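You operate a simulated robot arm through the tools that you are given. There is no shell and no other tool. Be economical: measure what you need, move in short steps, check, and stop when the job is done.

You are at the controls of a simulated two-armed robot. One attempt, no reset.

TASK
Pick up the bottle marked "peach" from the top of the long table with one hand, pass it to the other hand and put it on the shelf of the long table. Set down upright: bottle.

The check looks at the end state, three seconds after you hand in, the way a careful person would. Anything else that was tipped, shoved, dropped, spilled or broken makes it a failure.

THE ROBOT
Two 7-joint arms with two-finger parallel grippers on one trunk, on a base that drives. Base frame: it is fixed to the floor where the robot stands at the start and does not move with it; the origin is under the middle of the robot, x ahead of it, y to its left, z up; the surface under the hand at the start is at about z = 820. Readings come in mm, rad, newtons and seconds.
The left shoulder is at the start at [50, 168, 1132], the right one opposite. With the tool pointing down near the work surface each hand reaches from about 200 to 660 mm from the robot's upright axis, wherever it stands, measured 20 degrees to its own side. Places, roughly: shelf of the long table [600, 500, 300]. Payload 1.57 kg a hand.
The tool frame of a hand sits at the grasp point between the pads (the TCP): z along the fingers, y along the line on which they close. The tips reach 30 mm beyond it. Largest opening 80 mm; finger width 17, thickness 12; the body of the gripper, 40 by 82 mm, starts 80 mm behind the TCP.
Orientation is told as [roll, pitch, yaw] about the base's x, y, z axes, in that order, counted from this pose: with the fingers straight down and closing along the base's y, the tool's x points along the base's -x, its y along +y and its z along -z.

THE INTERFACE
- The arms move only by the tool step_arm. It takes "left_series", "right_series" or both (then of equal length, played together; a hand with none holds still); each is a list of rows, each an object of numbers (a shift or turn left out is 0, a gripper value left out holds the last): "x", "y", "z": the shift along the tool's x, y, z in mm; "ax", "ay", "az": the turn, a rotation vector about the tool's x, y, z in rad; "claw": the finger opening in mm, from 0 to 80. In form: [{"x": .., "y": .., "z": .., "ax": .., "ay": .., "az": .., "claw": ..}, ...]. A call has 1 to 20 rows; each row is the pose to reach, as a shift and turn from the pose commanded when the call began, along the tool's axes at that moment. A row lasts 0.2 s, in which the tool goes at most 50 mm and 0.15 rad; a call with a longer step from one row to the next is refused whole, and so is a gripper value outside its range. Where a pose cannot be reached the arm comes as near as it can. A force on the tool above 40 N (or 10 N above the force at the start of the call, whichever is more), or a blocked arm, ends the call early, and 0.2 s more pass. Each finger travels about 45 mm/s and halts on what it meets, pressing with about 30 N; the grip force reading is that of the motor and also rises with nothing between the fingers. The clock runs only during rows and for 0.2 s after the last one: add rows that repeat a pose to give the fingers time. It gives the time, the measured TCP pose, the force on the tool (base axes), the opening and the grip force at its end, in the units of the frame above (readings bear some noise), with the torque about the TCP (base axes, N m) and any sound that the robot's microphone picked up, and new pictures: "show" is both (left out), scene, wrist or none (wrist: the cameras of the hands that moved).
- Cameras (640 x 400 px; columns grow to the right, rows downward): "scene" is now at [129.2, 55.3, 1346.7]; the picture's right is [0.57, -0.82, 0.00], its down [-0.46, -0.32, -0.83] and it looks along [0.68, 0.47, -0.56] (base axes); focal length 263 px, centre (320, 200). "left" rides on the left gripper at [72, 7, -122] in its tool frame; the picture's right is [-0.09, 1.00, 0.00], its down [-0.84, -0.08, -0.54] and it looks along [-0.54, -0.05, 0.84] (tool axes); focal length 238 px, centre (320, 200). "right" rides on the right gripper at [72, -7, -122] in its tool frame; the picture's right is [0.09, 1.00, 0.00], its down [-0.84, 0.08, -0.54] and it looks along [-0.54, 0.05, 0.84] (tool axes); focal length 238 px, centre (320, 200). There is no depth. A picture from a camera that has moved, and an enlarged one, comes with that camera's place and axes in the base frame and with its lens. The place of the scene camera against the robot may be out by one fixed shift of up to 25 mm in any direction.
- lift_body(by): slides the trunk up (or, below 0, down) by that many mm; the arms and the scene camera ride with it, the base frame stays. It gives what a move gives, with no picture.
- base_move(legs): drives the robot by 1 to 6 legs, each [ahead, left, turn to the left] in mm, mm and rad, along the robot's own axes; the way and the turn of a leg run together, so that a leg with both is an arc; at most 1500 mm and 3.142 rad a leg. The arms and the cameras ride along, it lands a little off, and it stops where it bumps. It gives what a move gives, and a new picture of the scene camera.
- turn_head(pan, tilt): turns the head with the scene camera to pan (to the left, within 1.396 rad either way) and tilt (down, from -0.506 to 1.204), counted from straight ahead of the robot. It gives what a move gives, and a new picture of the scene camera.
- enlarge(camera, box): a new picture of the part [left, top, right, bottom] of that camera's present view, enlarged. It takes no simulated time.
- finish_job(): hands the job in; it is judged then, once.

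Go step by step. Nothing tells you exact positions but the pictures and the camera data: compare them with the known pose of the tool, close in by small moves and look again before you grip or let go. The budget is 120 turns and 260 pictures, counting those below and the enlarged ones. Unless the task says otherwise, let go and move clear before handing in, and close with one line.

The tools are called after "Emit:" as name(argument=value, ...) on one line, values as JSON. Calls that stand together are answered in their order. step_arm: Moves the arms, as the interface text tells. Its arguments: {"type":"object","properties":{"left_series":{"type":"array","items":{"type":"object","properties":{"x":{"type":"number"},"y":{"type":"number"},"z":{"type":"number"},"ax":{"type":"number"},"ay":{"type":"number"},"az":{"type":"number"},"claw":{"type":"number"}}}},"right_series":{"type":"array","items":{"type":"object","properties":{"x":{"type":"number"},"y":{"type":"number"},"z":{"type":"number"},"ax":{"type":"number"},"ay":{"type":"number"},"az":{"type":"number"},"claw":{"type":"number"}}}},"show":{"type":"string","enum":["both","scene","wrist","none"]}},"required":[]} The other tools are called the same way: lift_body (by) slides the trunk up or down; base_move (legs) drives the base; turn_head (pan, tilt) turns the head that bears the scene camera; enlarge (camera, box) takes an enlarged picture of a part of a camera's view; finish_job () hands the job in.

At the start:

```text
time_s: 0.0
left_eef_pos: [254.4, 322.6, 1178.7]
left_tool_rot: [0.0, -0.001, -0.001]
left_force: [0.5, 0.2, 0.5]
left_moment: [-0.03, 0.02, -0.02]
left_opening: 80.3
left_finger_force: 0.1
right_eef_pos: [341.9, 64.6, 1192.8]
right_tool_rot: [-0.001, 0.0, 0.0]
right_force: [1.0, -0.6, 0.7]
right_moment: [-0.02, -0.03, 0.0]
right_opening: 80.1
right_finger_force: 0.0
trunk travel left (down, up): [-300.0, 143.0]
robot x, y, heading: [-1.7, -2.4, -0.003]
head pan, tilt: [0.602, 0.595]
```

scene: 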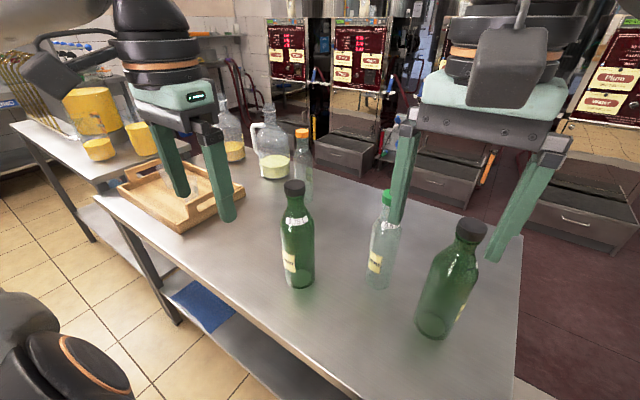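
right: 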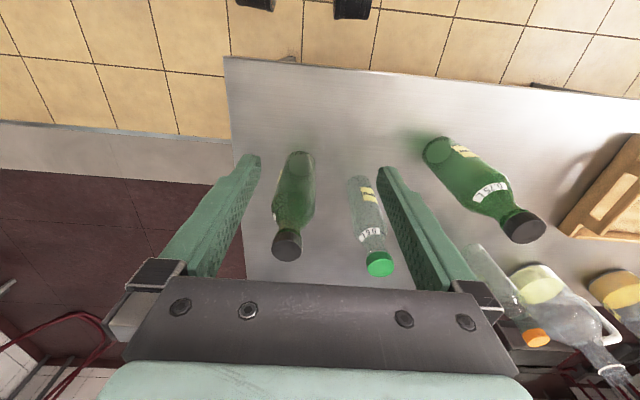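
left: 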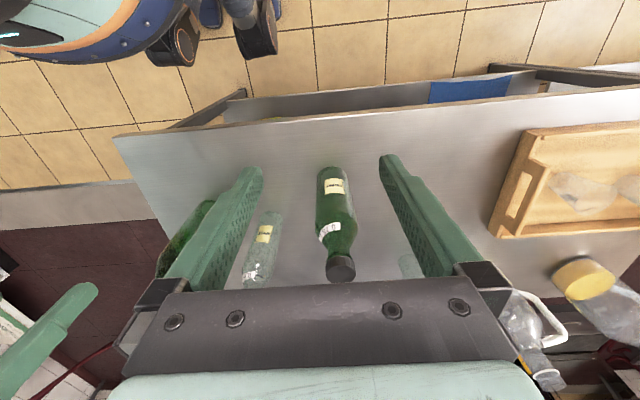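

I see a table with several bottles: two dark green ones, a clear one with a green cap and one with an orange cap. I need to read the labels first.

Emit:
enlarge(camera="scene", box=[260, 170, 500, 350])

Emit:
enlarge(camera="right", box=[240, 120, 560, 320])

Emit:
enlarge(camera="left", box=[150, 150, 390, 300])

```text
2.22 times, centred on (380, 260) of scene
camera zoom: at [129.2, 55.3, 1346.7], right [0.57, -0.82, 0.0], down [-0.46, -0.32, -0.83], along [0.68, 0.47, -0.56], focal length 584 px, centre (187, 67)
```

zoom: 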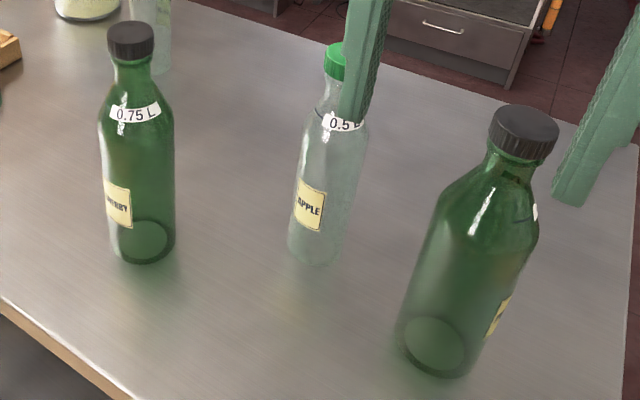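

```text
2.00 times, centred on (400, 220) of right
camera zoom: at [268.9, 56.7, 1315.5], right [-0.09, 1.0, 0.0], down [0.84, 0.08, 0.54], along [0.54, 0.05, -0.84], focal length 477 px, centre (160, 160)
```

zoom: 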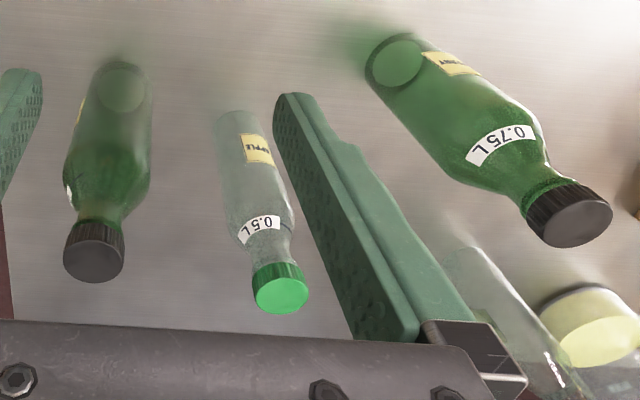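

```text
2.67 times, centred on (270, 225) of left
camera zoom: at [183.2, 329.3, 1300.9], right [0.09, 1.0, 0.0], down [0.84, -0.08, 0.54], along [0.54, -0.05, -0.84], focal length 636 px, centre (453, 133)
```

zoom: 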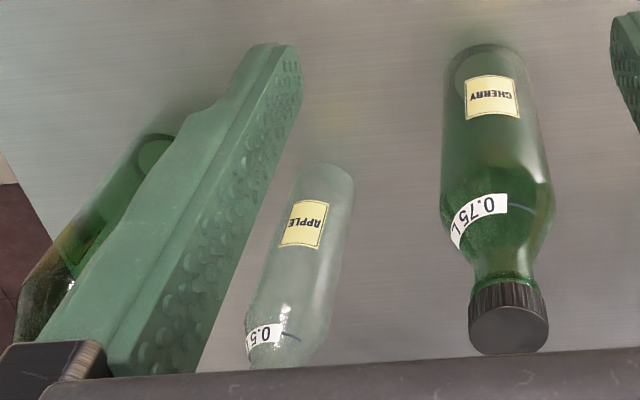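

The bottles I can read are CHERRY and APPLE. The unread ones are the right green bottle at about (495, 34) and the orange-cap bottle at about (755, 576), so I'll move the right hand aside to see the right bottle's label.

Emit:
step_arm(right_series=[{"y": -50}, {"y": -100}, {"y": -150}, {"y": -200}, {"y": -240, "ax": 0.1}, {"y": -240, "ax": 0.22}, {"y": -240, "ax": 0.35}])

Emit:
enlarge(camera="scene", box=[200, 80, 440, 230])

```text
time_s: 1.6
left_eef_pos: [252.7, 323.1, 1179.1]
left_tool_rot: [0.0, 0.001, 0.0]
left_force: [-1.0, -0.4, -0.6]
left_moment: [-0.02, 0.07, 0.01]
left_opening: 79.9
left_finger_force: 0.0
right_eef_pos: [342.8, -176.6, 1195.7]
right_tool_rot: [-0.35, -0.001, 0.001]
right_force: [0.2, -0.1, 0.2]
right_moment: [0.01, -0.01, -0.01]
right_opening: 80.3
right_finger_force: 0.1
trunk travel left (down, up): [-300.0, 143.0]
robot x, y, heading: [0.6, 1.8, 0.001]
head pan, tilt: [0.602, 0.595]
camera scene: at [128.9, 55.8, 1346.7], right [0.57, -0.82, 0.0], down [-0.46, -0.32, -0.83], along [0.68, 0.47, -0.56], focal length 263 px, centre (320, 200)
camera right: at [269.6, -140.3, 1311.5], right [-0.09, 0.94, -0.34], down [0.84, 0.26, 0.48], along [0.54, -0.24, -0.81], focal length 238 px, centre (320, 200)
```

scene: 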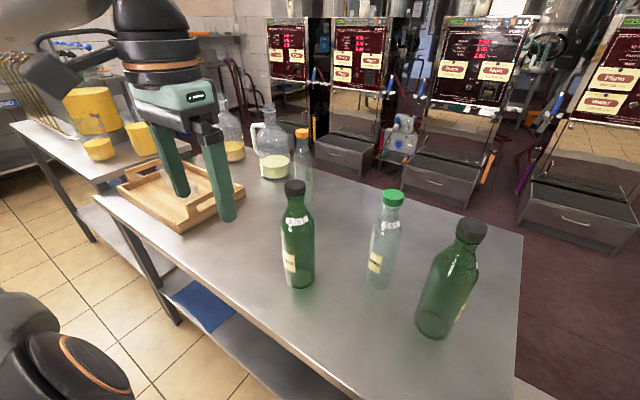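
right: 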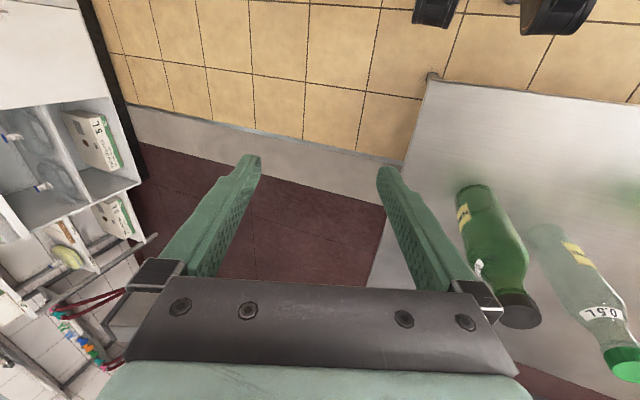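

```text
2.67 times, centred on (320, 155) of scene
camera zoom: at [128.9, 55.8, 1346.7], right [0.57, -0.82, 0.0], down [-0.46, -0.32, -0.83], along [0.68, 0.47, -0.56], focal length 701 px, centre (320, 320)
```

zoom: 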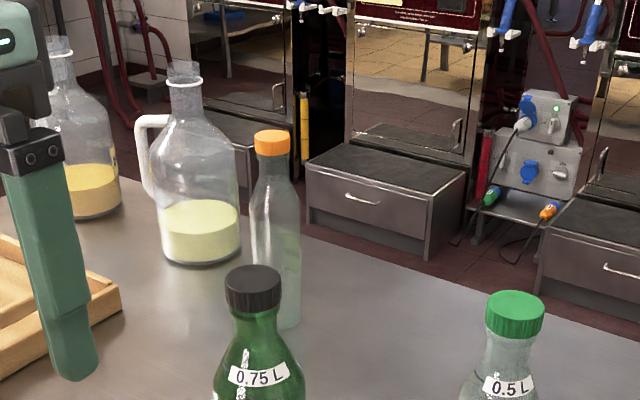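

Emit:
enlarge(camera="right", box=[430, 160, 590, 330])

Emit:
enlarge(camera="left", box=[340, 130, 640, 390])

```text
2.35 times, centred on (510, 245) of right
camera zoom: at [269.6, -140.3, 1311.5], right [-0.09, 0.94, -0.34], down [0.84, 0.26, 0.48], along [0.54, -0.24, -0.81], focal length 561 px, centre (-127, 94)
```

zoom: 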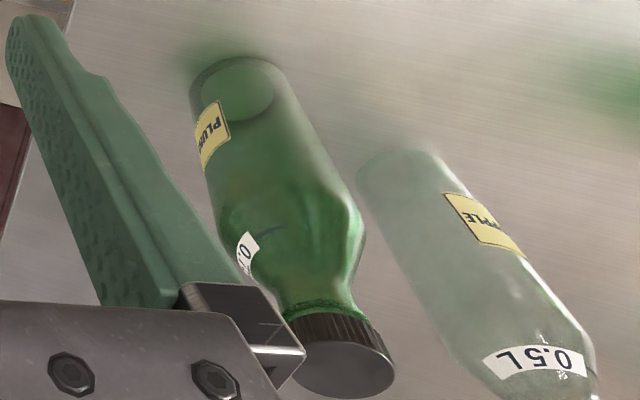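

```text
1.54 times, centred on (490, 260) of left
camera zoom: at [183.0, 329.7, 1300.8], right [0.09, 1.0, 0.0], down [0.84, -0.08, 0.54], along [0.54, -0.05, -0.84], focal length 367 px, centre (58, 108)
```

zoom: 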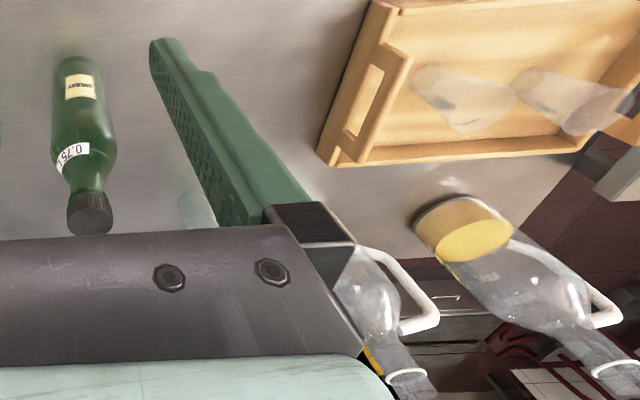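

The right green bottle reads PLUM, so PEACH should be the orange-cap bottle at about (755, 576). I'll look down at the base, the table edge and the shelf before driving.

Emit:
turn_head(pan=0.5, tilt=1.15)

```text
time_s: 2.6
left_eef_pos: [253.8, 321.4, 1178.7]
left_tool_rot: [0.0, -0.001, -0.001]
left_force: [0.8, 0.2, -0.2]
left_moment: [0.01, 0.0, 0.0]
left_opening: 80.0
left_finger_force: 0.0
right_eef_pos: [342.5, -175.9, 1194.8]
right_tool_rot: [-0.351, 0.0, 0.0]
right_force: [-1.3, 0.7, -0.1]
right_moment: [-0.02, 0.01, 0.0]
right_opening: 79.9
right_finger_force: 0.1
trunk travel left (down, up): [-300.0, 143.0]
robot x, y, heading: [2.4, 0.8, 0.002]
head pan, tilt: [0.499, 1.15]
camera scene: at [108.5, 33.7, 1304.6], right [0.48, -0.88, 0.0], down [-0.8, -0.44, -0.41], along [0.36, 0.2, -0.91], focal length 263 px, centre (320, 200)
```

scene: 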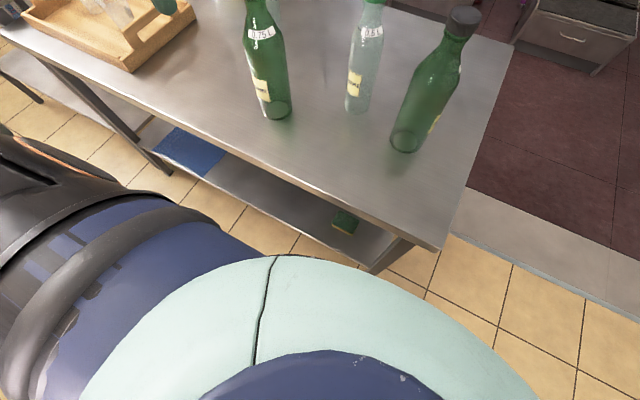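

The shelf front is at x≈350, with a sponge near y≈120 and a blue mat near y≈870, and it is clear between them. I'll raise the trunk for clearance over the bottles, then drive left and a little ahead.

Emit:
lift_body(by=80)

Emit:
base_move(legs=[[0, 430, 0], [70, 0, 0]])

Emit:
turn_head(pan=0.15, tilt=0.6)

Emit:
enlarge(camera="right", box=[0, 0, 640, 400])

Emit:
enlarge(camera="left", box=[0, 0, 640, 400])

```text
time_s: 3.7
left_eef_pos: [253.7, 323.2, 1258.4]
left_tool_rot: [0.0, 0.001, -0.001]
left_force: [0.0, 0.2, 0.5]
left_moment: [0.01, 0.02, 0.0]
left_opening: 79.9
left_finger_force: 0.0
right_eef_pos: [341.5, -175.6, 1274.4]
right_tool_rot: [-0.349, 0.0, -0.001]
right_force: [1.0, -0.7, -0.4]
right_moment: [0.01, 0.0, -0.01]
right_opening: 80.0
right_finger_force: 0.2
trunk travel left (down, up): [-380.0, 63.0]
robot x, y, heading: [1.9, -1.1, 0.005]
head pan, tilt: [0.499, 1.15]
```

```text
time_s: 8.7
left_eef_pos: [303.2, 754.9, 1258.7]
left_tool_rot: [0.0, 0.0, 0.004]
left_force: [-0.9, -0.3, 0.1]
left_moment: [-0.01, -0.01, 0.02]
left_opening: 79.9
left_finger_force: 0.1
right_eef_pos: [394.4, 256.6, 1273.4]
right_tool_rot: [-0.349, 0.001, -0.002]
right_force: [-0.8, -0.8, -0.2]
right_moment: [0.03, 0.0, 0.0]
right_opening: 80.2
right_finger_force: 0.0
trunk travel left (down, up): [-380.0, 63.0]
robot x, y, heading: [53.5, 430.2, 0.003]
head pan, tilt: [0.499, 1.15]
stopped in leg 2: the robot was blocked; the commanded pose is now the measured one
camera scene: at [158.8, 465.2, 1384.7], right [0.48, -0.88, 0.0], down [-0.8, -0.44, -0.41], along [0.36, 0.2, -0.91], focal length 263 px, centre (320, 200)
```

scene: 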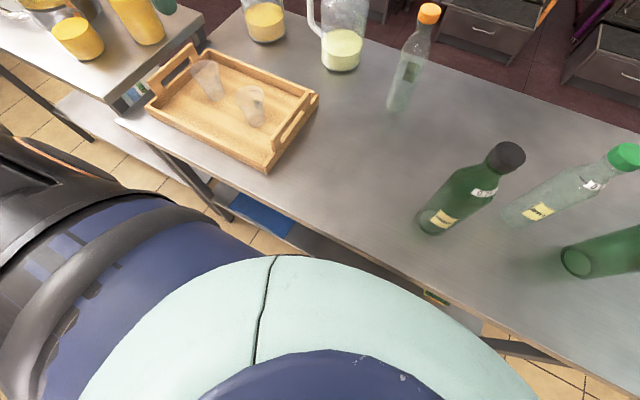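

```text
time_s: 9.7
left_eef_pos: [305.2, 754.4, 1257.4]
left_tool_rot: [0.001, 0.001, 0.005]
left_force: [-0.3, 0.1, -0.3]
left_moment: [0.02, -0.02, -0.01]
left_opening: 79.7
left_finger_force: 0.1
right_eef_pos: [395.7, 256.3, 1273.4]
right_tool_rot: [-0.35, 0.001, 0.002]
right_force: [0.2, -0.1, -0.1]
right_moment: [0.0, 0.0, 0.02]
right_opening: 80.0
right_finger_force: 0.0
trunk travel left (down, up): [-380.0, 63.0]
robot x, y, heading: [51.1, 432.6, 0.002]
head pan, tilt: [0.15, 0.6]
camera scene: at [195.7, 450.0, 1426.2], right [0.15, -0.99, 0.0], down [-0.56, -0.09, -0.82], along [0.81, 0.13, -0.57], focal length 263 px, centre (320, 200)
```

scene: 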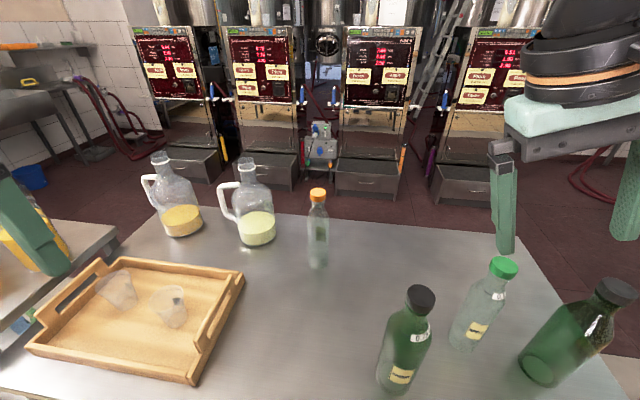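

```text
1.00 times, centred on (320, 200) of right (not enlarged: the box is as wide or as high as the picture)
camera zoom: at [323.2, 291.3, 1390.8], right [-0.09, 0.94, -0.34], down [0.84, 0.26, 0.48], along [0.54, -0.24, -0.81], focal length 238 px, centre (320, 200)
```

zoom: 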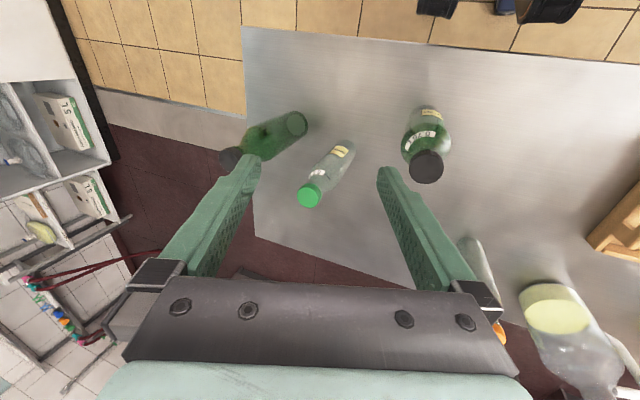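

```text
1.00 times, centred on (320, 200) of left (not enlarged: the box is as wide or as high as the picture)
camera zoom: at [234.7, 761.1, 1380.7], right [0.09, 1.0, 0.0], down [0.84, -0.07, 0.54], along [0.54, -0.05, -0.84], focal length 238 px, centre (320, 200)
```

zoom: 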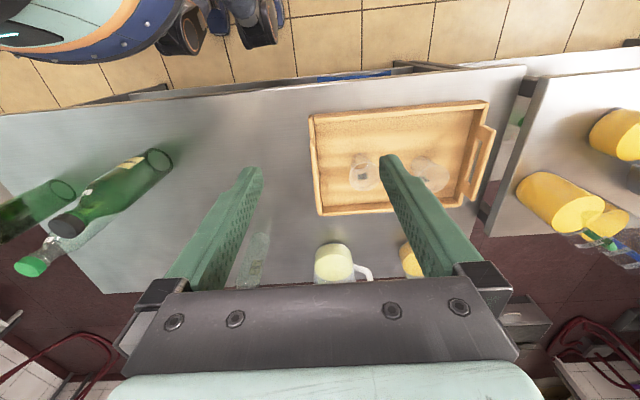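

The robot bumped at x≈53, so I'll back off slightly. The orange-cap bottle is at about (735, 543) with its top near z≈1080. I'll bring the left hand in front of it and above, tilted forward.

Emit:
base_move(legs=[[-10, 0, 0]])

Emit:
step_arm(left_series=[{"x": -30, "y": -20, "ay": -0.1}, {"x": -65, "y": -45, "ay": -0.2}, {"x": -100, "y": -70, "ay": -0.3}, {"x": -140, "y": -95, "ay": -0.4}, {"x": -180, "y": -120, "ay": -0.5}, {"x": -215, "y": -145, "ay": -0.6}, {"x": -250, "y": -170, "ay": -0.7}, {"x": -280, "y": -190, "ay": -0.7}, {"x": -300, "y": -211, "z": 20, "ay": -0.7}, {"x": -300, "y": -211, "z": 60, "ay": -0.7}, {"x": -300, "y": -211, "z": 90, "ay": -0.7}])

```text
time_s: 10.4
left_eef_pos: [294.9, 756.3, 1257.8]
left_tool_rot: [-0.001, 0.002, 0.003]
left_force: [-0.6, -1.0, -0.1]
left_moment: [-0.01, 0.0, -0.03]
left_opening: 79.6
left_finger_force: 0.1
right_eef_pos: [385.8, 256.4, 1273.0]
right_tool_rot: [-0.349, 0.002, -0.001]
right_force: [-0.6, -0.5, 0.2]
right_moment: [0.01, 0.03, 0.04]
right_opening: 80.0
right_finger_force: 0.0
trunk travel left (down, up): [-380.0, 63.0]
robot x, y, heading: [45.9, 427.2, 0.003]
head pan, tilt: [0.15, 0.6]
camera scene: at [185.6, 449.9, 1426.3], right [0.15, -0.99, 0.0], down [-0.56, -0.09, -0.83], along [0.82, 0.13, -0.56], focal length 263 px, centre (320, 200)
```

scene: 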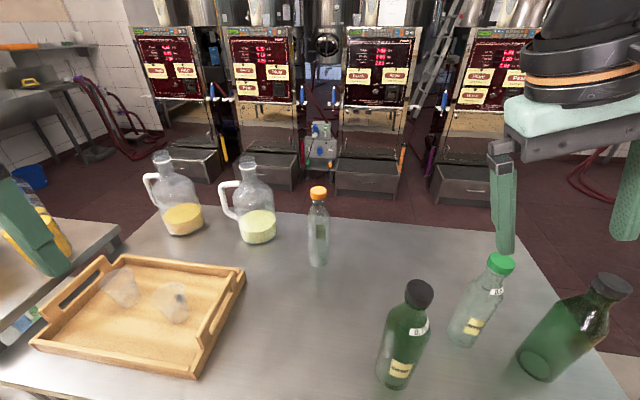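

```text
time_s: 12.8
left_eef_pos: [590.2, 559.5, 1208.2]
left_tool_rot: [-0.002, -0.702, 0.007]
left_force: [-0.5, -0.2, 0.0]
left_moment: [-0.03, 0.03, 0.0]
left_opening: 80.0
left_finger_force: 0.1
left hand out of reach, approached as far as the arm can: row 9, 10, 11
right_eef_pos: [385.9, 255.3, 1273.9]
right_tool_rot: [-0.35, 0.0, 0.002]
right_force: [-0.8, 0.4, 0.2]
right_moment: [0.0, 0.0, 0.02]
right_opening: 80.0
right_finger_force: 0.0
trunk travel left (down, up): [-380.0, 63.0]
robot x, y, heading: [44.9, 430.7, 0.003]
head pan, tilt: [0.15, 0.6]
camera scene: at [185.6, 450.0, 1426.4], right [0.15, -0.99, 0.0], down [-0.56, -0.09, -0.83], along [0.82, 0.13, -0.56], focal length 263 px, centre (320, 200)
camera left: at [456.8, 565.3, 1255.3], right [0.07, 1.0, 0.06], down [0.29, -0.07, 0.95], along [0.95, -0.05, -0.29], focal length 238 px, centre (320, 200)
```

scene: 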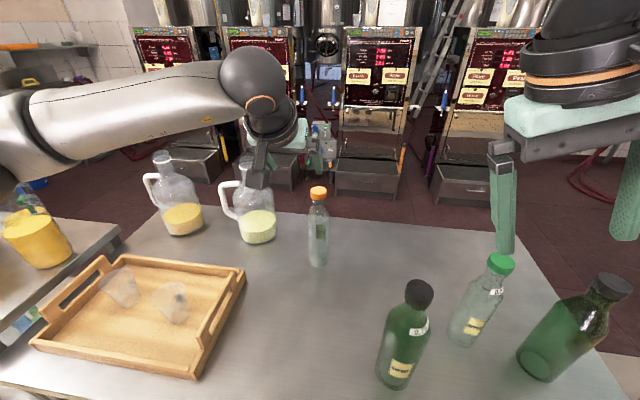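
left: 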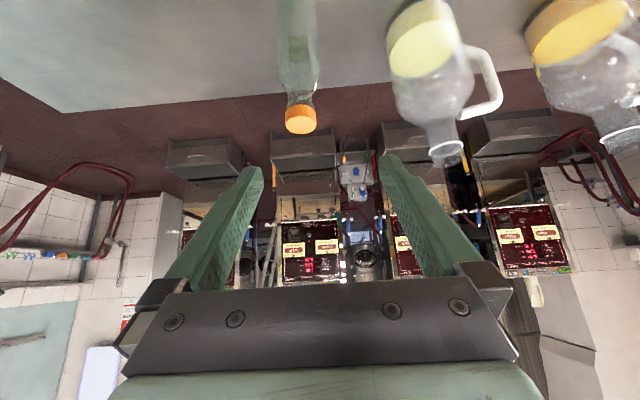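

The left arm stopped at x≈590 with 0.7 tilt, while the peach bottle still sits ahead and slightly lower. I'll reduce the tilt to see whether the reach improves.

Emit:
step_arm(left_series=[{"ay": 0.12}, {"ay": 0.24}, {"ay": 0.36}, {"ay": 0.36}], show="none")

```text
time_s: 13.8
left_eef_pos: [568.4, 599.4, 1203.4]
left_tool_rot: [0.0, -0.337, 0.005]
left_force: [0.4, 0.0, 1.0]
left_moment: [-0.01, 0.01, 0.02]
left_opening: 79.9
left_finger_force: 0.0
left hand out of reach, approached as far as the arm can: row 1, 2, 3, 4
right_eef_pos: [385.2, 255.4, 1273.9]
right_tool_rot: [-0.349, 0.002, 0.0]
right_force: [0.3, -0.3, -0.6]
right_moment: [0.02, -0.01, -0.02]
right_opening: 80.2
right_finger_force: 0.0
trunk travel left (down, up): [-380.0, 63.0]
robot x, y, heading: [45.4, 430.5, 0.005]
head pan, tilt: [0.15, 0.6]
```

Less tilt makes the reach worse, so I'll tilt further toward horizontal and lower the hand, staying in front of the bottle.

Emit:
step_arm(left_series=[{"ay": -0.14}, {"ay": -0.28}, {"ay": -0.42}, {"ay": -0.56}, {"ay": -0.7, "z": 20, "x": 7}, {"ay": -0.84, "z": 40, "x": 14}, {"ay": -0.84, "z": 57, "x": 20}, {"ay": -0.84, "z": 57, "x": 20}])

```text
time_s: 15.6
left_eef_pos: [568.6, 598.7, 1140.6]
left_tool_rot: [0.001, -1.178, 0.005]
left_force: [-0.2, 0.1, 0.0]
left_moment: [-0.02, 0.0, 0.02]
left_opening: 80.0
left_finger_force: 0.0
right_eef_pos: [387.1, 255.3, 1274.2]
right_tool_rot: [-0.348, 0.001, 0.0]
right_force: [0.6, 0.2, 0.0]
right_moment: [0.01, 0.04, 0.0]
right_opening: 79.9
right_finger_force: 0.0
trunk travel left (down, up): [-380.0, 63.0]
robot x, y, heading: [39.9, 431.1, 0.003]
head pan, tilt: [0.15, 0.6]
camera scene: at [185.9, 450.0, 1426.3], right [0.15, -0.99, 0.0], down [-0.56, -0.09, -0.83], along [0.82, 0.13, -0.56], focal length 263 px, centre (320, 200)
camera left: at [429.2, 604.0, 1121.7], right [0.03, 1.0, 0.08], down [-0.18, -0.08, 0.98], along [0.98, -0.05, 0.18], focal length 238 px, centre (320, 200)
```

scene: 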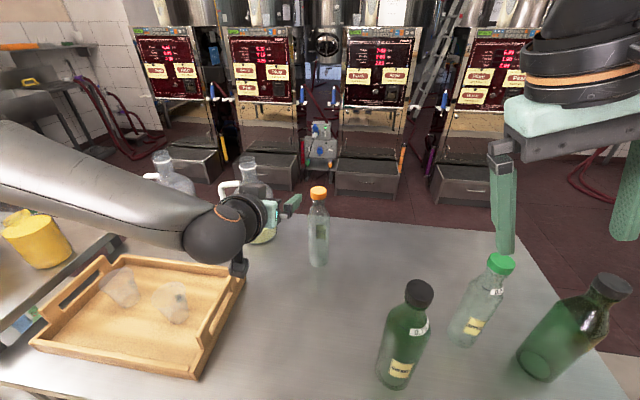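
left: 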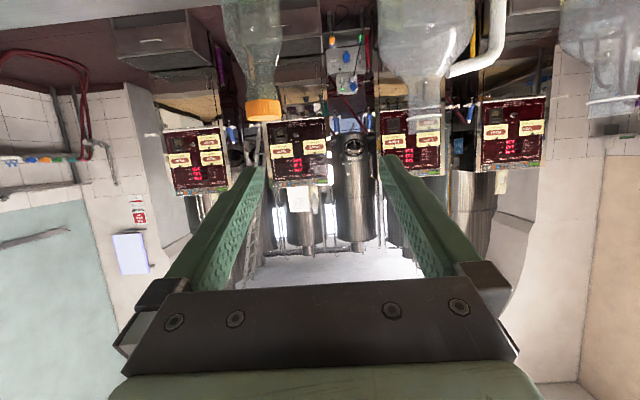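

The command now matches the measured pose, and the wrist camera puts the cap at about y≈530, z≈1060. I'll close in to just short of the bottle.

Emit:
step_arm(left_series=[{"y": -30, "x": 8}, {"y": -60, "x": 20, "z": 20}, {"y": -60, "x": 26, "z": 50}, {"y": -60, "x": 26, "z": 80}, {"y": -60, "x": 26, "z": 109}, {"y": -60, "x": 26, "z": 109}])

```text
time_s: 17.0
left_eef_pos: [639.5, 582.7, 1099.2]
left_tool_rot: [-0.003, -1.178, 0.004]
left_force: [0.0, -0.4, 0.0]
left_moment: [0.0, 0.01, -0.02]
left_opening: 80.4
left_finger_force: 0.0
left hand out of reach, approached as far as the arm can: row 2, 3, 4, 5, 6
right_eef_pos: [387.1, 256.7, 1272.6]
right_tool_rot: [-0.35, 0.003, 0.001]
right_force: [-0.2, 0.2, -0.1]
right_moment: [0.02, -0.01, 0.02]
right_opening: 80.0
right_finger_force: 0.0
trunk travel left (down, up): [-380.0, 63.0]
robot x, y, heading: [45.3, 431.4, 0.007]
head pan, tilt: [0.15, 0.6]
camera scene: at [185.8, 449.9, 1426.3], right [0.15, -0.99, 0.0], down [-0.56, -0.09, -0.83], along [0.82, 0.13, -0.56], focal length 263 px, centre (320, 200)
camera left: at [499.8, 587.9, 1080.0], right [0.03, 1.0, 0.08], down [-0.18, -0.08, 0.98], along [0.98, -0.05, 0.18], focal length 238 px, centre (320, 200)
```

scene: 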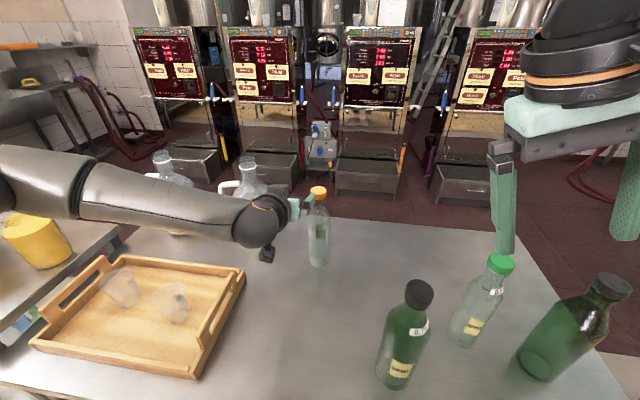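
left: 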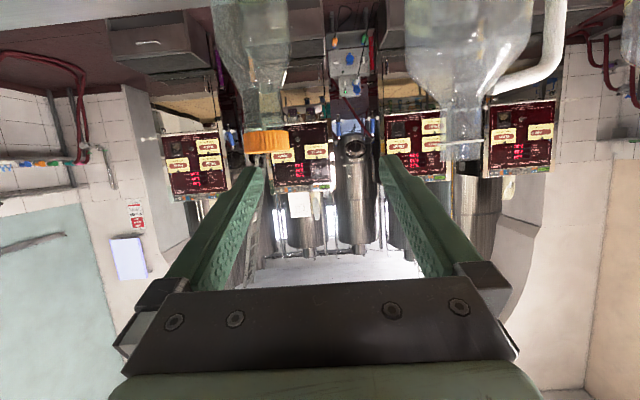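

The arm limits when reaching inward, so I'll pull the hand back and drive the robot right by 140 mm. That puts the bottle out on the left arm's own side.

Emit:
step_arm(left_series=[{"z": -45}, {"z": -90}], show="none")

Emit:
base_move(legs=[[0, -140, 0]])

```text
time_s: 17.6
left_eef_pos: [554.8, 579.5, 1133.4]
left_tool_rot: [0.001, -1.178, 0.003]
left_force: [-0.1, -0.4, -0.1]
left_moment: [0.02, 0.0, -0.02]
left_opening: 79.8
left_finger_force: 0.1
right_eef_pos: [385.8, 257.3, 1273.5]
right_tool_rot: [-0.351, 0.002, 0.0]
right_force: [0.6, -0.5, -0.6]
right_moment: [-0.03, -0.02, 0.0]
right_opening: 79.9
right_finger_force: 0.1
trunk travel left (down, up): [-380.0, 63.0]
robot x, y, heading: [40.5, 433.3, 0.001]
head pan, tilt: [0.15, 0.6]
```

```text
time_s: 19.5
left_eef_pos: [556.0, 439.1, 1133.0]
left_tool_rot: [0.002, -1.177, 0.002]
left_force: [0.2, 0.1, 0.1]
left_moment: [-0.01, 0.0, 0.06]
left_opening: 80.0
left_finger_force: 0.1
right_eef_pos: [387.2, 116.5, 1273.6]
right_tool_rot: [-0.348, 0.003, 0.002]
right_force: [0.6, 0.6, 0.0]
right_moment: [-0.03, -0.02, 0.01]
right_opening: 80.0
right_finger_force: 0.0
trunk travel left (down, up): [-380.0, 63.0]
robot x, y, heading: [39.8, 294.6, 0.007]
head pan, tilt: [0.15, 0.6]
camera scene: at [186.4, 310.6, 1426.3], right [0.15, -0.99, 0.0], down [-0.56, -0.09, -0.83], along [0.82, 0.13, -0.56], focal length 263 px, centre (320, 200)
```

scene: 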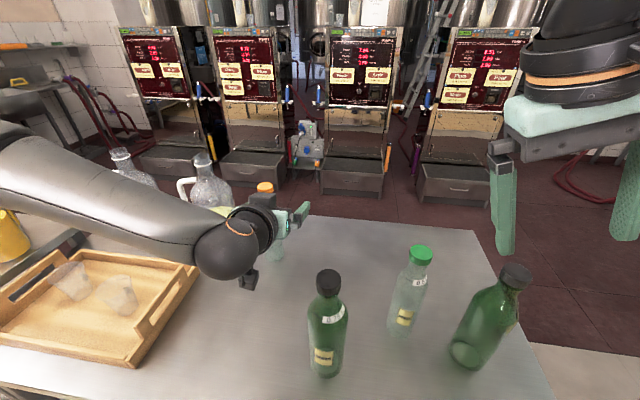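

Emit:
step_arm(left_series=[{"y": 45}, {"y": 91, "x": 9, "z": 15}, {"y": 91, "x": 18, "z": 50}, {"y": 91, "x": 18, "z": 80}, {"y": 91, "x": 18, "z": 99}, {"y": 91, "x": 18, "z": 99}])

```text
time_s: 20.9
left_eef_pos: [639.8, 532.1, 1078.7]
left_tool_rot: [0.001, -1.175, 0.006]
left_force: [0.0, 0.3, 0.6]
left_moment: [-0.02, 0.0, 0.01]
left_opening: 80.0
left_finger_force: 0.1
right_eef_pos: [386.5, 117.3, 1274.7]
right_tool_rot: [-0.351, 0.0, 0.001]
right_force: [0.3, 0.2, -0.8]
right_moment: [0.01, 0.01, 0.02]
right_opening: 80.0
right_finger_force: 0.1
trunk travel left (down, up): [-380.0, 63.0]
robot x, y, heading: [42.2, 293.4, 0.0]
head pan, tilt: [0.15, 0.6]
camera scene: at [186.2, 311.3, 1426.3], right [0.15, -0.99, 0.0], down [-0.56, -0.09, -0.83], along [0.82, 0.13, -0.56], focal length 263 px, centre (320, 200)
camera left: at [500.8, 538.3, 1058.8], right [0.03, 1.0, 0.09], down [-0.18, -0.08, 0.98], along [0.98, -0.04, 0.17], focal length 238 px, centre (320, 200)
```

scene: 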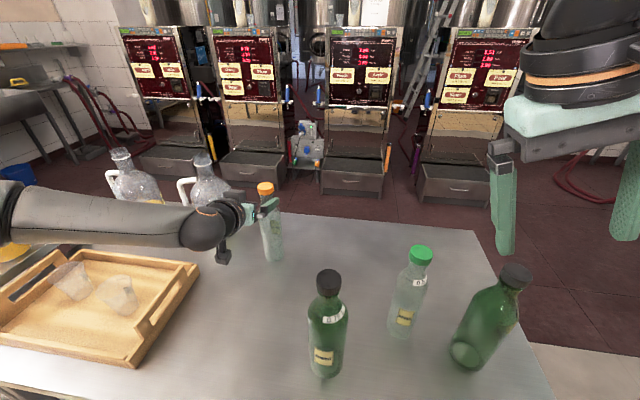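
left: 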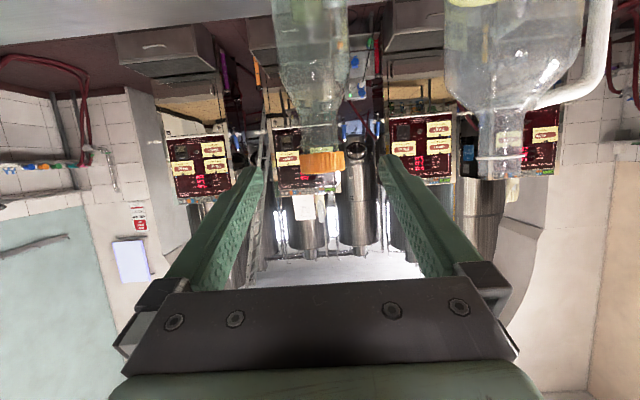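

The reach is good now. Triangulating from two wrist views puts the cap at about (722, 534, 1062), so I'll advance onto it with the fingers open.

Emit:
step_arm(left_series=[{"y": 2, "x": -14, "z": 20}, {"y": 2, "x": -14, "z": 42}, {"y": 2, "x": -14, "z": 64}, {"y": 2, "x": -14, "z": 84}, {"y": 2, "x": -14, "z": 84}])

Emit:
enlarge(camera="scene", box=[190, 150, 350, 280])

```text
time_s: 22.1
left_eef_pos: [719.0, 537.2, 1062.4]
left_tool_rot: [-0.001, -1.177, 0.005]
left_force: [-0.2, 0.9, -0.6]
left_moment: [-0.04, 0.01, -0.03]
left_opening: 80.2
left_finger_force: 0.0
left hand out of reach, approached as far as the arm can: row 4, 5
right_eef_pos: [387.4, 117.3, 1274.3]
right_tool_rot: [-0.349, 0.002, 0.003]
right_force: [-0.4, -0.2, 0.3]
right_moment: [0.0, 0.01, -0.04]
right_opening: 79.9
right_finger_force: 0.1
trunk travel left (down, up): [-380.0, 63.0]
robot x, y, heading: [38.2, 291.8, 0.003]
head pan, tilt: [0.15, 0.6]
camera scene: at [186.4, 311.0, 1426.3], right [0.15, -0.99, 0.0], down [-0.56, -0.09, -0.83], along [0.82, 0.13, -0.56], focal length 263 px, centre (320, 200)
camera left: at [580.0, 543.0, 1043.8], right [0.03, 1.0, 0.08], down [-0.18, -0.08, 0.98], along [0.98, -0.05, 0.18], focal length 238 px, centre (320, 200)
```

scene: 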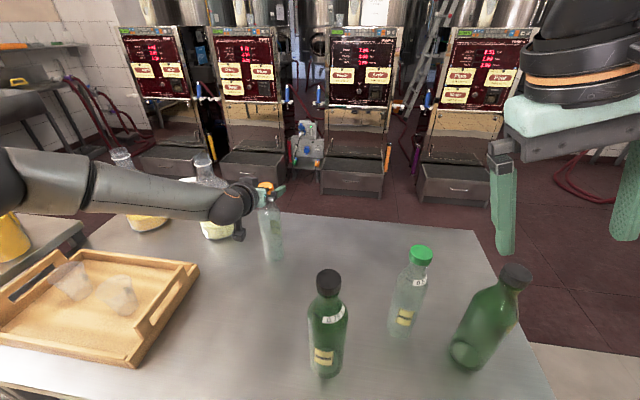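
left: 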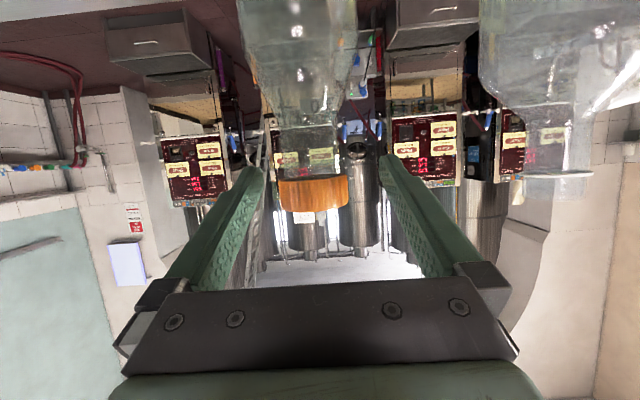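

```text
3.08 times, centred on (270, 215) of scene
camera zoom: at [186.4, 311.0, 1426.3], right [0.15, -0.99, 0.0], down [-0.56, -0.09, -0.83], along [0.82, 0.13, -0.56], focal length 809 px, centre (474, 154)
```

zoom: 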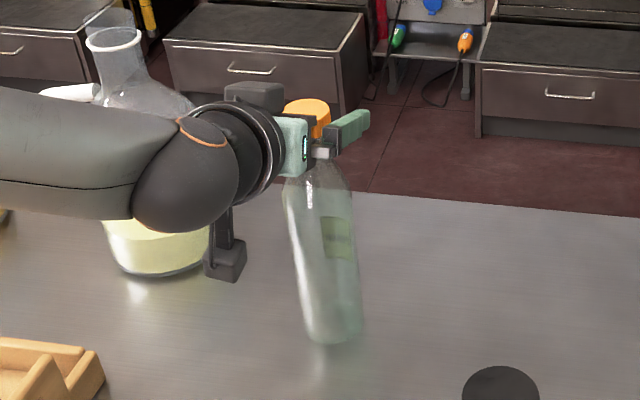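

The cap sits between the fingers and about 5 mm to the right of their middle. I'll try a small shift, then close.

Emit:
step_arm(left_series=[{"y": -4}, {"y": -4}, {"y": -4, "claw": 60}, {"y": -4, "claw": 50}], show="wrist")

```text
time_s: 23.1
left_eef_pos: [717.9, 532.7, 1065.1]
left_tool_rot: [-0.002, -1.178, 0.006]
left_force: [-0.4, 0.6, -1.0]
left_moment: [0.01, 0.0, 0.0]
left_opening: 50.0
left_finger_force: 0.0
right_eef_pos: [385.9, 116.6, 1273.4]
right_tool_rot: [-0.352, 0.001, 0.003]
right_force: [0.3, 0.3, 0.7]
right_moment: [0.02, 0.0, -0.01]
right_opening: 80.1
right_finger_force: 0.0
trunk travel left (down, up): [-380.0, 63.0]
robot x, y, heading: [41.4, 292.3, 0.003]
head pan, tilt: [0.15, 0.6]
camera left: at [578.3, 539.8, 1044.7], right [0.03, 1.0, 0.09], down [-0.18, -0.08, 0.98], along [0.98, -0.05, 0.18], focal length 238 px, centre (320, 200)
```

left: 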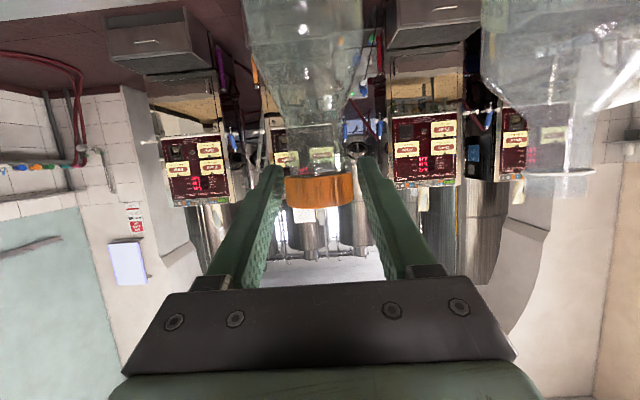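

The cap is centred between the fingers, so I'll close.

Emit:
step_arm(left_series=[{"claw": 40}, {"claw": 30}, {"claw": 25}, {"claw": 25}, {"claw": 25}], show="wrist")

```text
time_s: 24.3
left_eef_pos: [717.5, 534.8, 1064.2]
left_tool_rot: [0.001, -1.179, 0.005]
left_force: [-0.5, -0.8, -0.2]
left_moment: [0.0, 0.02, 0.0]
left_opening: 37.7
left_finger_force: 29.7
right_eef_pos: [386.6, 117.2, 1273.8]
right_tool_rot: [-0.349, 0.001, 0.003]
right_force: [0.4, 0.2, 0.2]
right_moment: [-0.02, -0.01, 0.01]
right_opening: 79.8
right_finger_force: 0.0
trunk travel left (down, up): [-380.0, 63.0]
robot x, y, heading: [41.5, 292.3, 0.006]
head pan, tilt: [0.15, 0.6]
camera left: at [578.3, 539.8, 1044.7], right [0.03, 1.0, 0.09], down [-0.18, -0.08, 0.98], along [0.98, -0.05, 0.18], focal length 238 px, centre (320, 200)
```

left: 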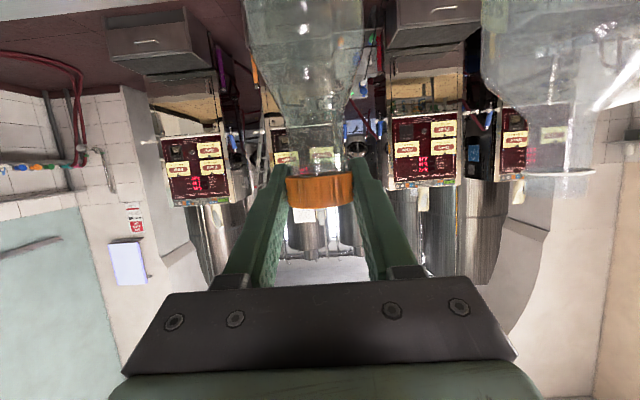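

The grip holds at an opening of 37.7 mm with 30 N. I'll lift with the trunk, then check.

Emit:
lift_body(by=60)

Emit:
turn_head(pan=0.4, tilt=0.55)

Emit:
enlarge(camera="scene", box=[240, 150, 440, 275])

```text
time_s: 25.3
left_eef_pos: [717.5, 533.9, 1124.5]
left_tool_rot: [0.001, -1.176, 0.005]
left_force: [-0.2, -0.6, -2.7]
left_moment: [0.03, 0.02, -0.01]
left_opening: 38.0
left_finger_force: 29.5
right_eef_pos: [387.3, 117.4, 1334.7]
right_tool_rot: [-0.351, 0.001, 0.0]
right_force: [-0.6, 0.8, -0.2]
right_moment: [0.04, 0.01, 0.02]
right_opening: 79.9
right_finger_force: 0.0
trunk travel left (down, up): [-440.0, 3.0]
robot x, y, heading: [42.9, 292.9, 0.006]
head pan, tilt: [0.15, 0.6]
```

```text
time_s: 26.1
left_eef_pos: [717.0, 533.5, 1123.9]
left_tool_rot: [-0.001, -1.179, 0.006]
left_force: [0.0, 0.0, -3.2]
left_moment: [0.0, 0.03, -0.01]
left_opening: 37.7
left_finger_force: 29.9
right_eef_pos: [386.6, 118.2, 1332.9]
right_tool_rot: [-0.35, 0.004, 0.002]
right_force: [0.1, -0.7, -0.1]
right_moment: [-0.02, -0.02, 0.01]
right_opening: 80.2
right_finger_force: 0.0
trunk travel left (down, up): [-440.0, 3.0]
robot x, y, heading: [44.1, 294.4, 0.003]
head pan, tilt: [0.4, 0.55]
camera scene: at [182.0, 332.8, 1490.7], right [0.39, -0.92, 0.0], down [-0.48, -0.2, -0.85], along [0.78, 0.33, -0.52], focal length 263 px, centre (320, 200)
```

scene: 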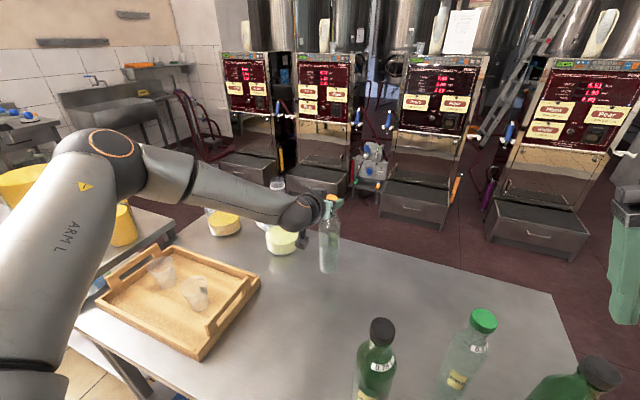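

```text
3.20 times, centred on (340, 212) of scene
camera zoom: at [182.0, 332.8, 1490.7], right [0.39, -0.92, 0.0], down [-0.48, -0.2, -0.85], along [0.78, 0.33, -0.52], focal length 841 px, centre (256, 160)
```

zoom: 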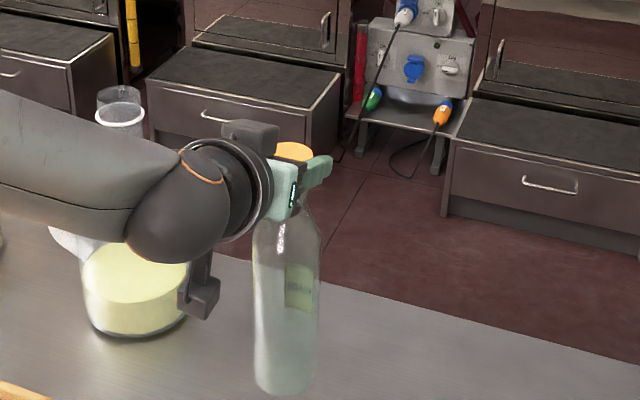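

The bottle is lifted and hanging upright at about 0.33 kg. I'll back the robot away from the table to make free room for the handover.

Emit:
base_move(legs=[[-450, 0, 0]])

```text
time_s: 28.8
left_eef_pos: [262.6, 536.4, 1123.4]
left_tool_rot: [0.002, -1.179, 0.016]
left_force: [1.0, 1.0, -2.9]
left_moment: [-0.02, 0.03, 0.02]
left_opening: 37.4
left_finger_force: 29.6
right_eef_pos: [-64.7, 117.2, 1333.4]
right_tool_rot: [-0.35, 0.001, 0.012]
right_force: [-0.1, -0.4, 0.1]
right_moment: [-0.01, -0.01, -0.03]
right_opening: 79.9
right_finger_force: 0.0
trunk travel left (down, up): [-440.0, 3.0]
robot x, y, heading: [-410.8, 288.8, 0.015]
head pan, tilt: [0.4, 0.55]
camera scene: at [-271.0, 330.2, 1490.8], right [0.4, -0.92, 0.0], down [-0.48, -0.21, -0.85], along [0.78, 0.34, -0.52], focal length 263 px, centre (320, 200)
```

scene: 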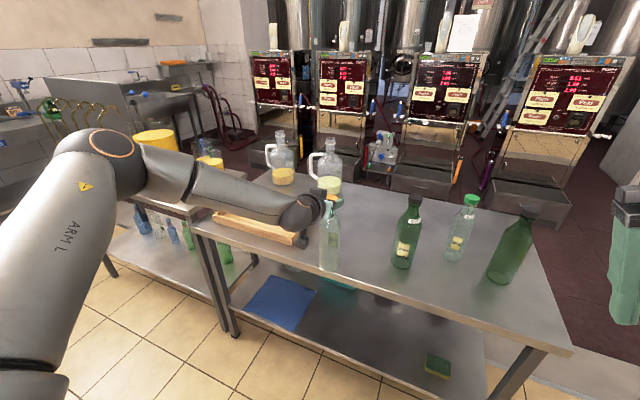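

Now I'll bring the left hand with the bottle in front of the chest, yawing it to point inward so the right hand can reach the bottle's body.

Emit:
step_arm(left_series=[{"x": 12, "y": -20, "z": -30, "ax": 0.1, "az": 0.041}, {"x": 25, "y": -41, "z": -60, "ax": 0.2, "az": 0.083}, {"x": 37, "y": -62, "z": -90, "ax": 0.3, "az": 0.124}, {"x": 50, "y": -83, "z": -121, "ax": 0.4, "az": 0.166}, {"x": 62, "y": -104, "z": -151, "ax": 0.5, "az": 0.207}, {"x": 75, "y": -125, "z": -181, "ax": 0.6, "az": 0.249}, {"x": 87, "y": -146, "z": -211, "ax": 0.7, "az": 0.29}, {"x": 100, "y": -166, "z": -242, "ax": 0.739, "az": 0.306}, {"x": 100, "y": -166, "z": -242, "ax": 0.739, "az": 0.306}])

```text
time_s: 30.8
left_eef_pos: [6.3, 383.0, 1161.2]
left_tool_rot: [-0.002, -1.173, -0.784]
left_force: [-0.5, -0.2, -3.4]
left_moment: [0.03, 0.01, 0.01]
left_opening: 37.1
left_finger_force: 29.9
left hand out of reach, approached as far as the arm can: row 1, 2, 3, 4, 5, 6, 7, 8, 9
right_eef_pos: [-63.9, 117.0, 1333.2]
right_tool_rot: [-0.352, 0.002, 0.01]
right_force: [-0.2, 0.4, 0.2]
right_moment: [-0.01, 0.03, -0.01]
right_opening: 80.1
right_finger_force: 0.1
trunk travel left (down, up): [-440.0, 3.0]
robot x, y, heading: [-408.4, 289.2, 0.018]
head pan, tilt: [0.4, 0.55]
camera scene: at [-270.4, 330.4, 1490.7], right [0.4, -0.92, 0.0], down [-0.48, -0.21, -0.85], along [0.78, 0.34, -0.52], focal length 263 px, centre (320, 200)
camera left: at [-87.3, 486.5, 1141.9], right [0.73, 0.68, 0.08], down [-0.18, 0.07, 0.98], along [0.66, -0.73, 0.17], focal length 238 px, centre (320, 200)
```

scene: 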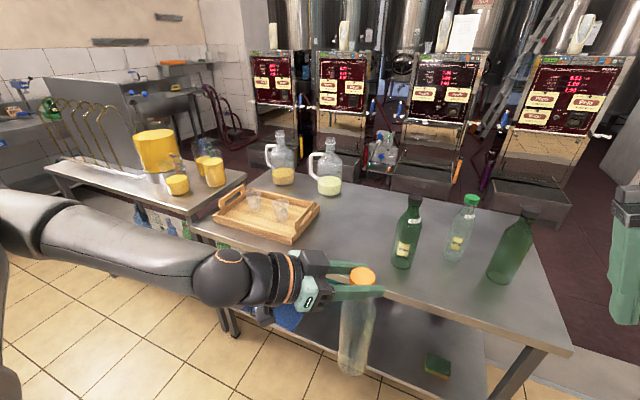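
left: 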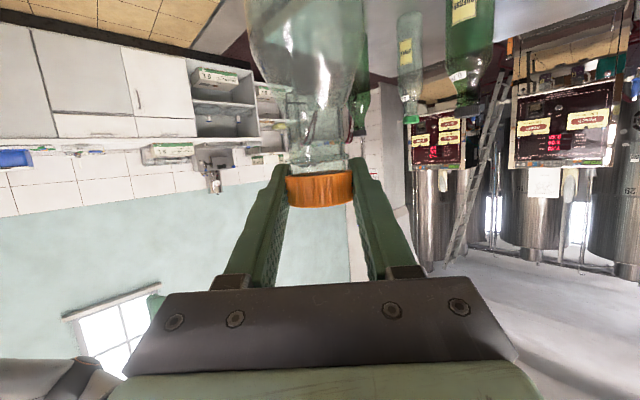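

The bottle hangs with its cap at (6, 383, 1161) and its bottom near z≈917. Now I'll orient the right hand, first levelling it and then pitching it horizontal.

Emit:
step_arm(right_series=[{"ax": -0.12}, {"ax": -0.24}, {"ax": -0.35}, {"ax": -0.35}], show="none")

Emit:
step_arm(right_series=[{"ay": -0.14, "y": -10, "z": 10}, {"ay": -0.28, "y": -20, "z": 20}, {"ay": -0.42, "y": -30, "z": 30}, {"ay": -0.56, "y": -40, "z": 45}, {"ay": -0.7, "y": -50, "z": 60}, {"ay": -0.84, "y": -57, "z": 75}, {"ay": -0.98, "y": -57, "z": 90}, {"ay": -1.12, "y": -57, "z": 105}, {"ay": -1.26, "y": -57, "z": 120}, {"ay": -1.4, "y": -57, "z": 130}, {"ay": -1.54, "y": -57, "z": 130}, {"ay": -1.57, "y": -57, "z": 130}])

```text
time_s: 31.8
left_eef_pos: [5.3, 384.2, 1160.4]
left_tool_rot: [-0.003, -1.173, -0.783]
left_force: [-0.7, -0.3, -2.8]
left_moment: [-0.01, 0.0, 0.01]
left_opening: 37.0
left_finger_force: 30.2
right_eef_pos: [-62.8, 117.9, 1333.8]
right_tool_rot: [0.001, 0.001, 0.011]
right_force: [-0.5, 0.2, -1.0]
right_moment: [-0.01, -0.02, 0.02]
right_opening: 79.6
right_finger_force: 0.0
trunk travel left (down, up): [-440.0, 3.0]
robot x, y, heading: [-409.6, 291.9, 0.015]
head pan, tilt: [0.4, 0.55]
```

```text
time_s: 34.4
left_eef_pos: [6.0, 381.5, 1161.1]
left_tool_rot: [0.0, -1.173, -0.784]
left_force: [0.1, -0.9, -3.0]
left_moment: [0.0, -0.04, 0.02]
left_opening: 36.9
left_finger_force: 29.8
right_eef_pos: [10.5, 68.2, 1119.2]
right_tool_rot: [0.671, -1.567, -0.661]
right_force: [-0.5, -0.1, -0.9]
right_moment: [0.02, 0.02, -0.03]
right_opening: 79.9
right_finger_force: 0.0
right hand out of reach, approached as far as the arm can: row 6, 7, 8, 9, 10, 11, 12
trunk travel left (down, up): [-440.0, 3.0]
robot x, y, heading: [-409.8, 288.8, 0.01]
head pan, tilt: [0.4, 0.55]
camera scene: at [-270.5, 329.9, 1490.8], right [0.4, -0.92, 0.0], down [-0.48, -0.21, -0.85], along [0.78, 0.34, -0.52], focal length 263 px, centre (320, 200)
camera right: at [-112.4, 59.9, 1047.8], right [-0.01, 1.0, -0.09], down [-0.54, 0.07, 0.84], along [0.84, 0.06, 0.54], focal length 238 px, centre (320, 200)
```

scene: 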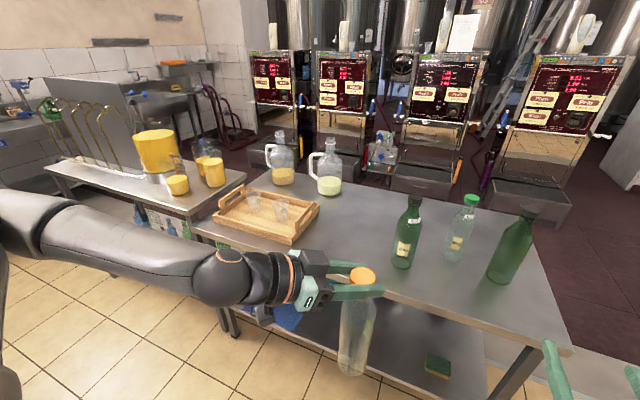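
right: 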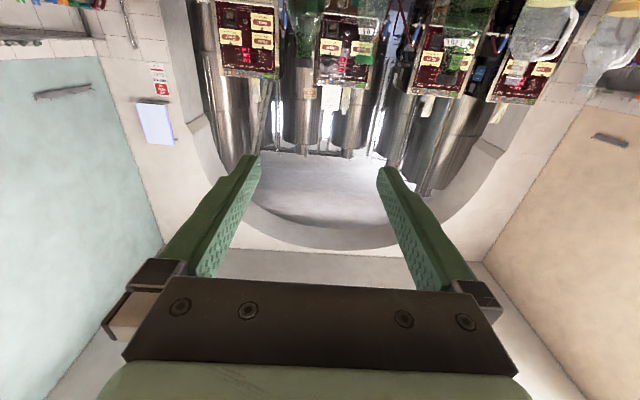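

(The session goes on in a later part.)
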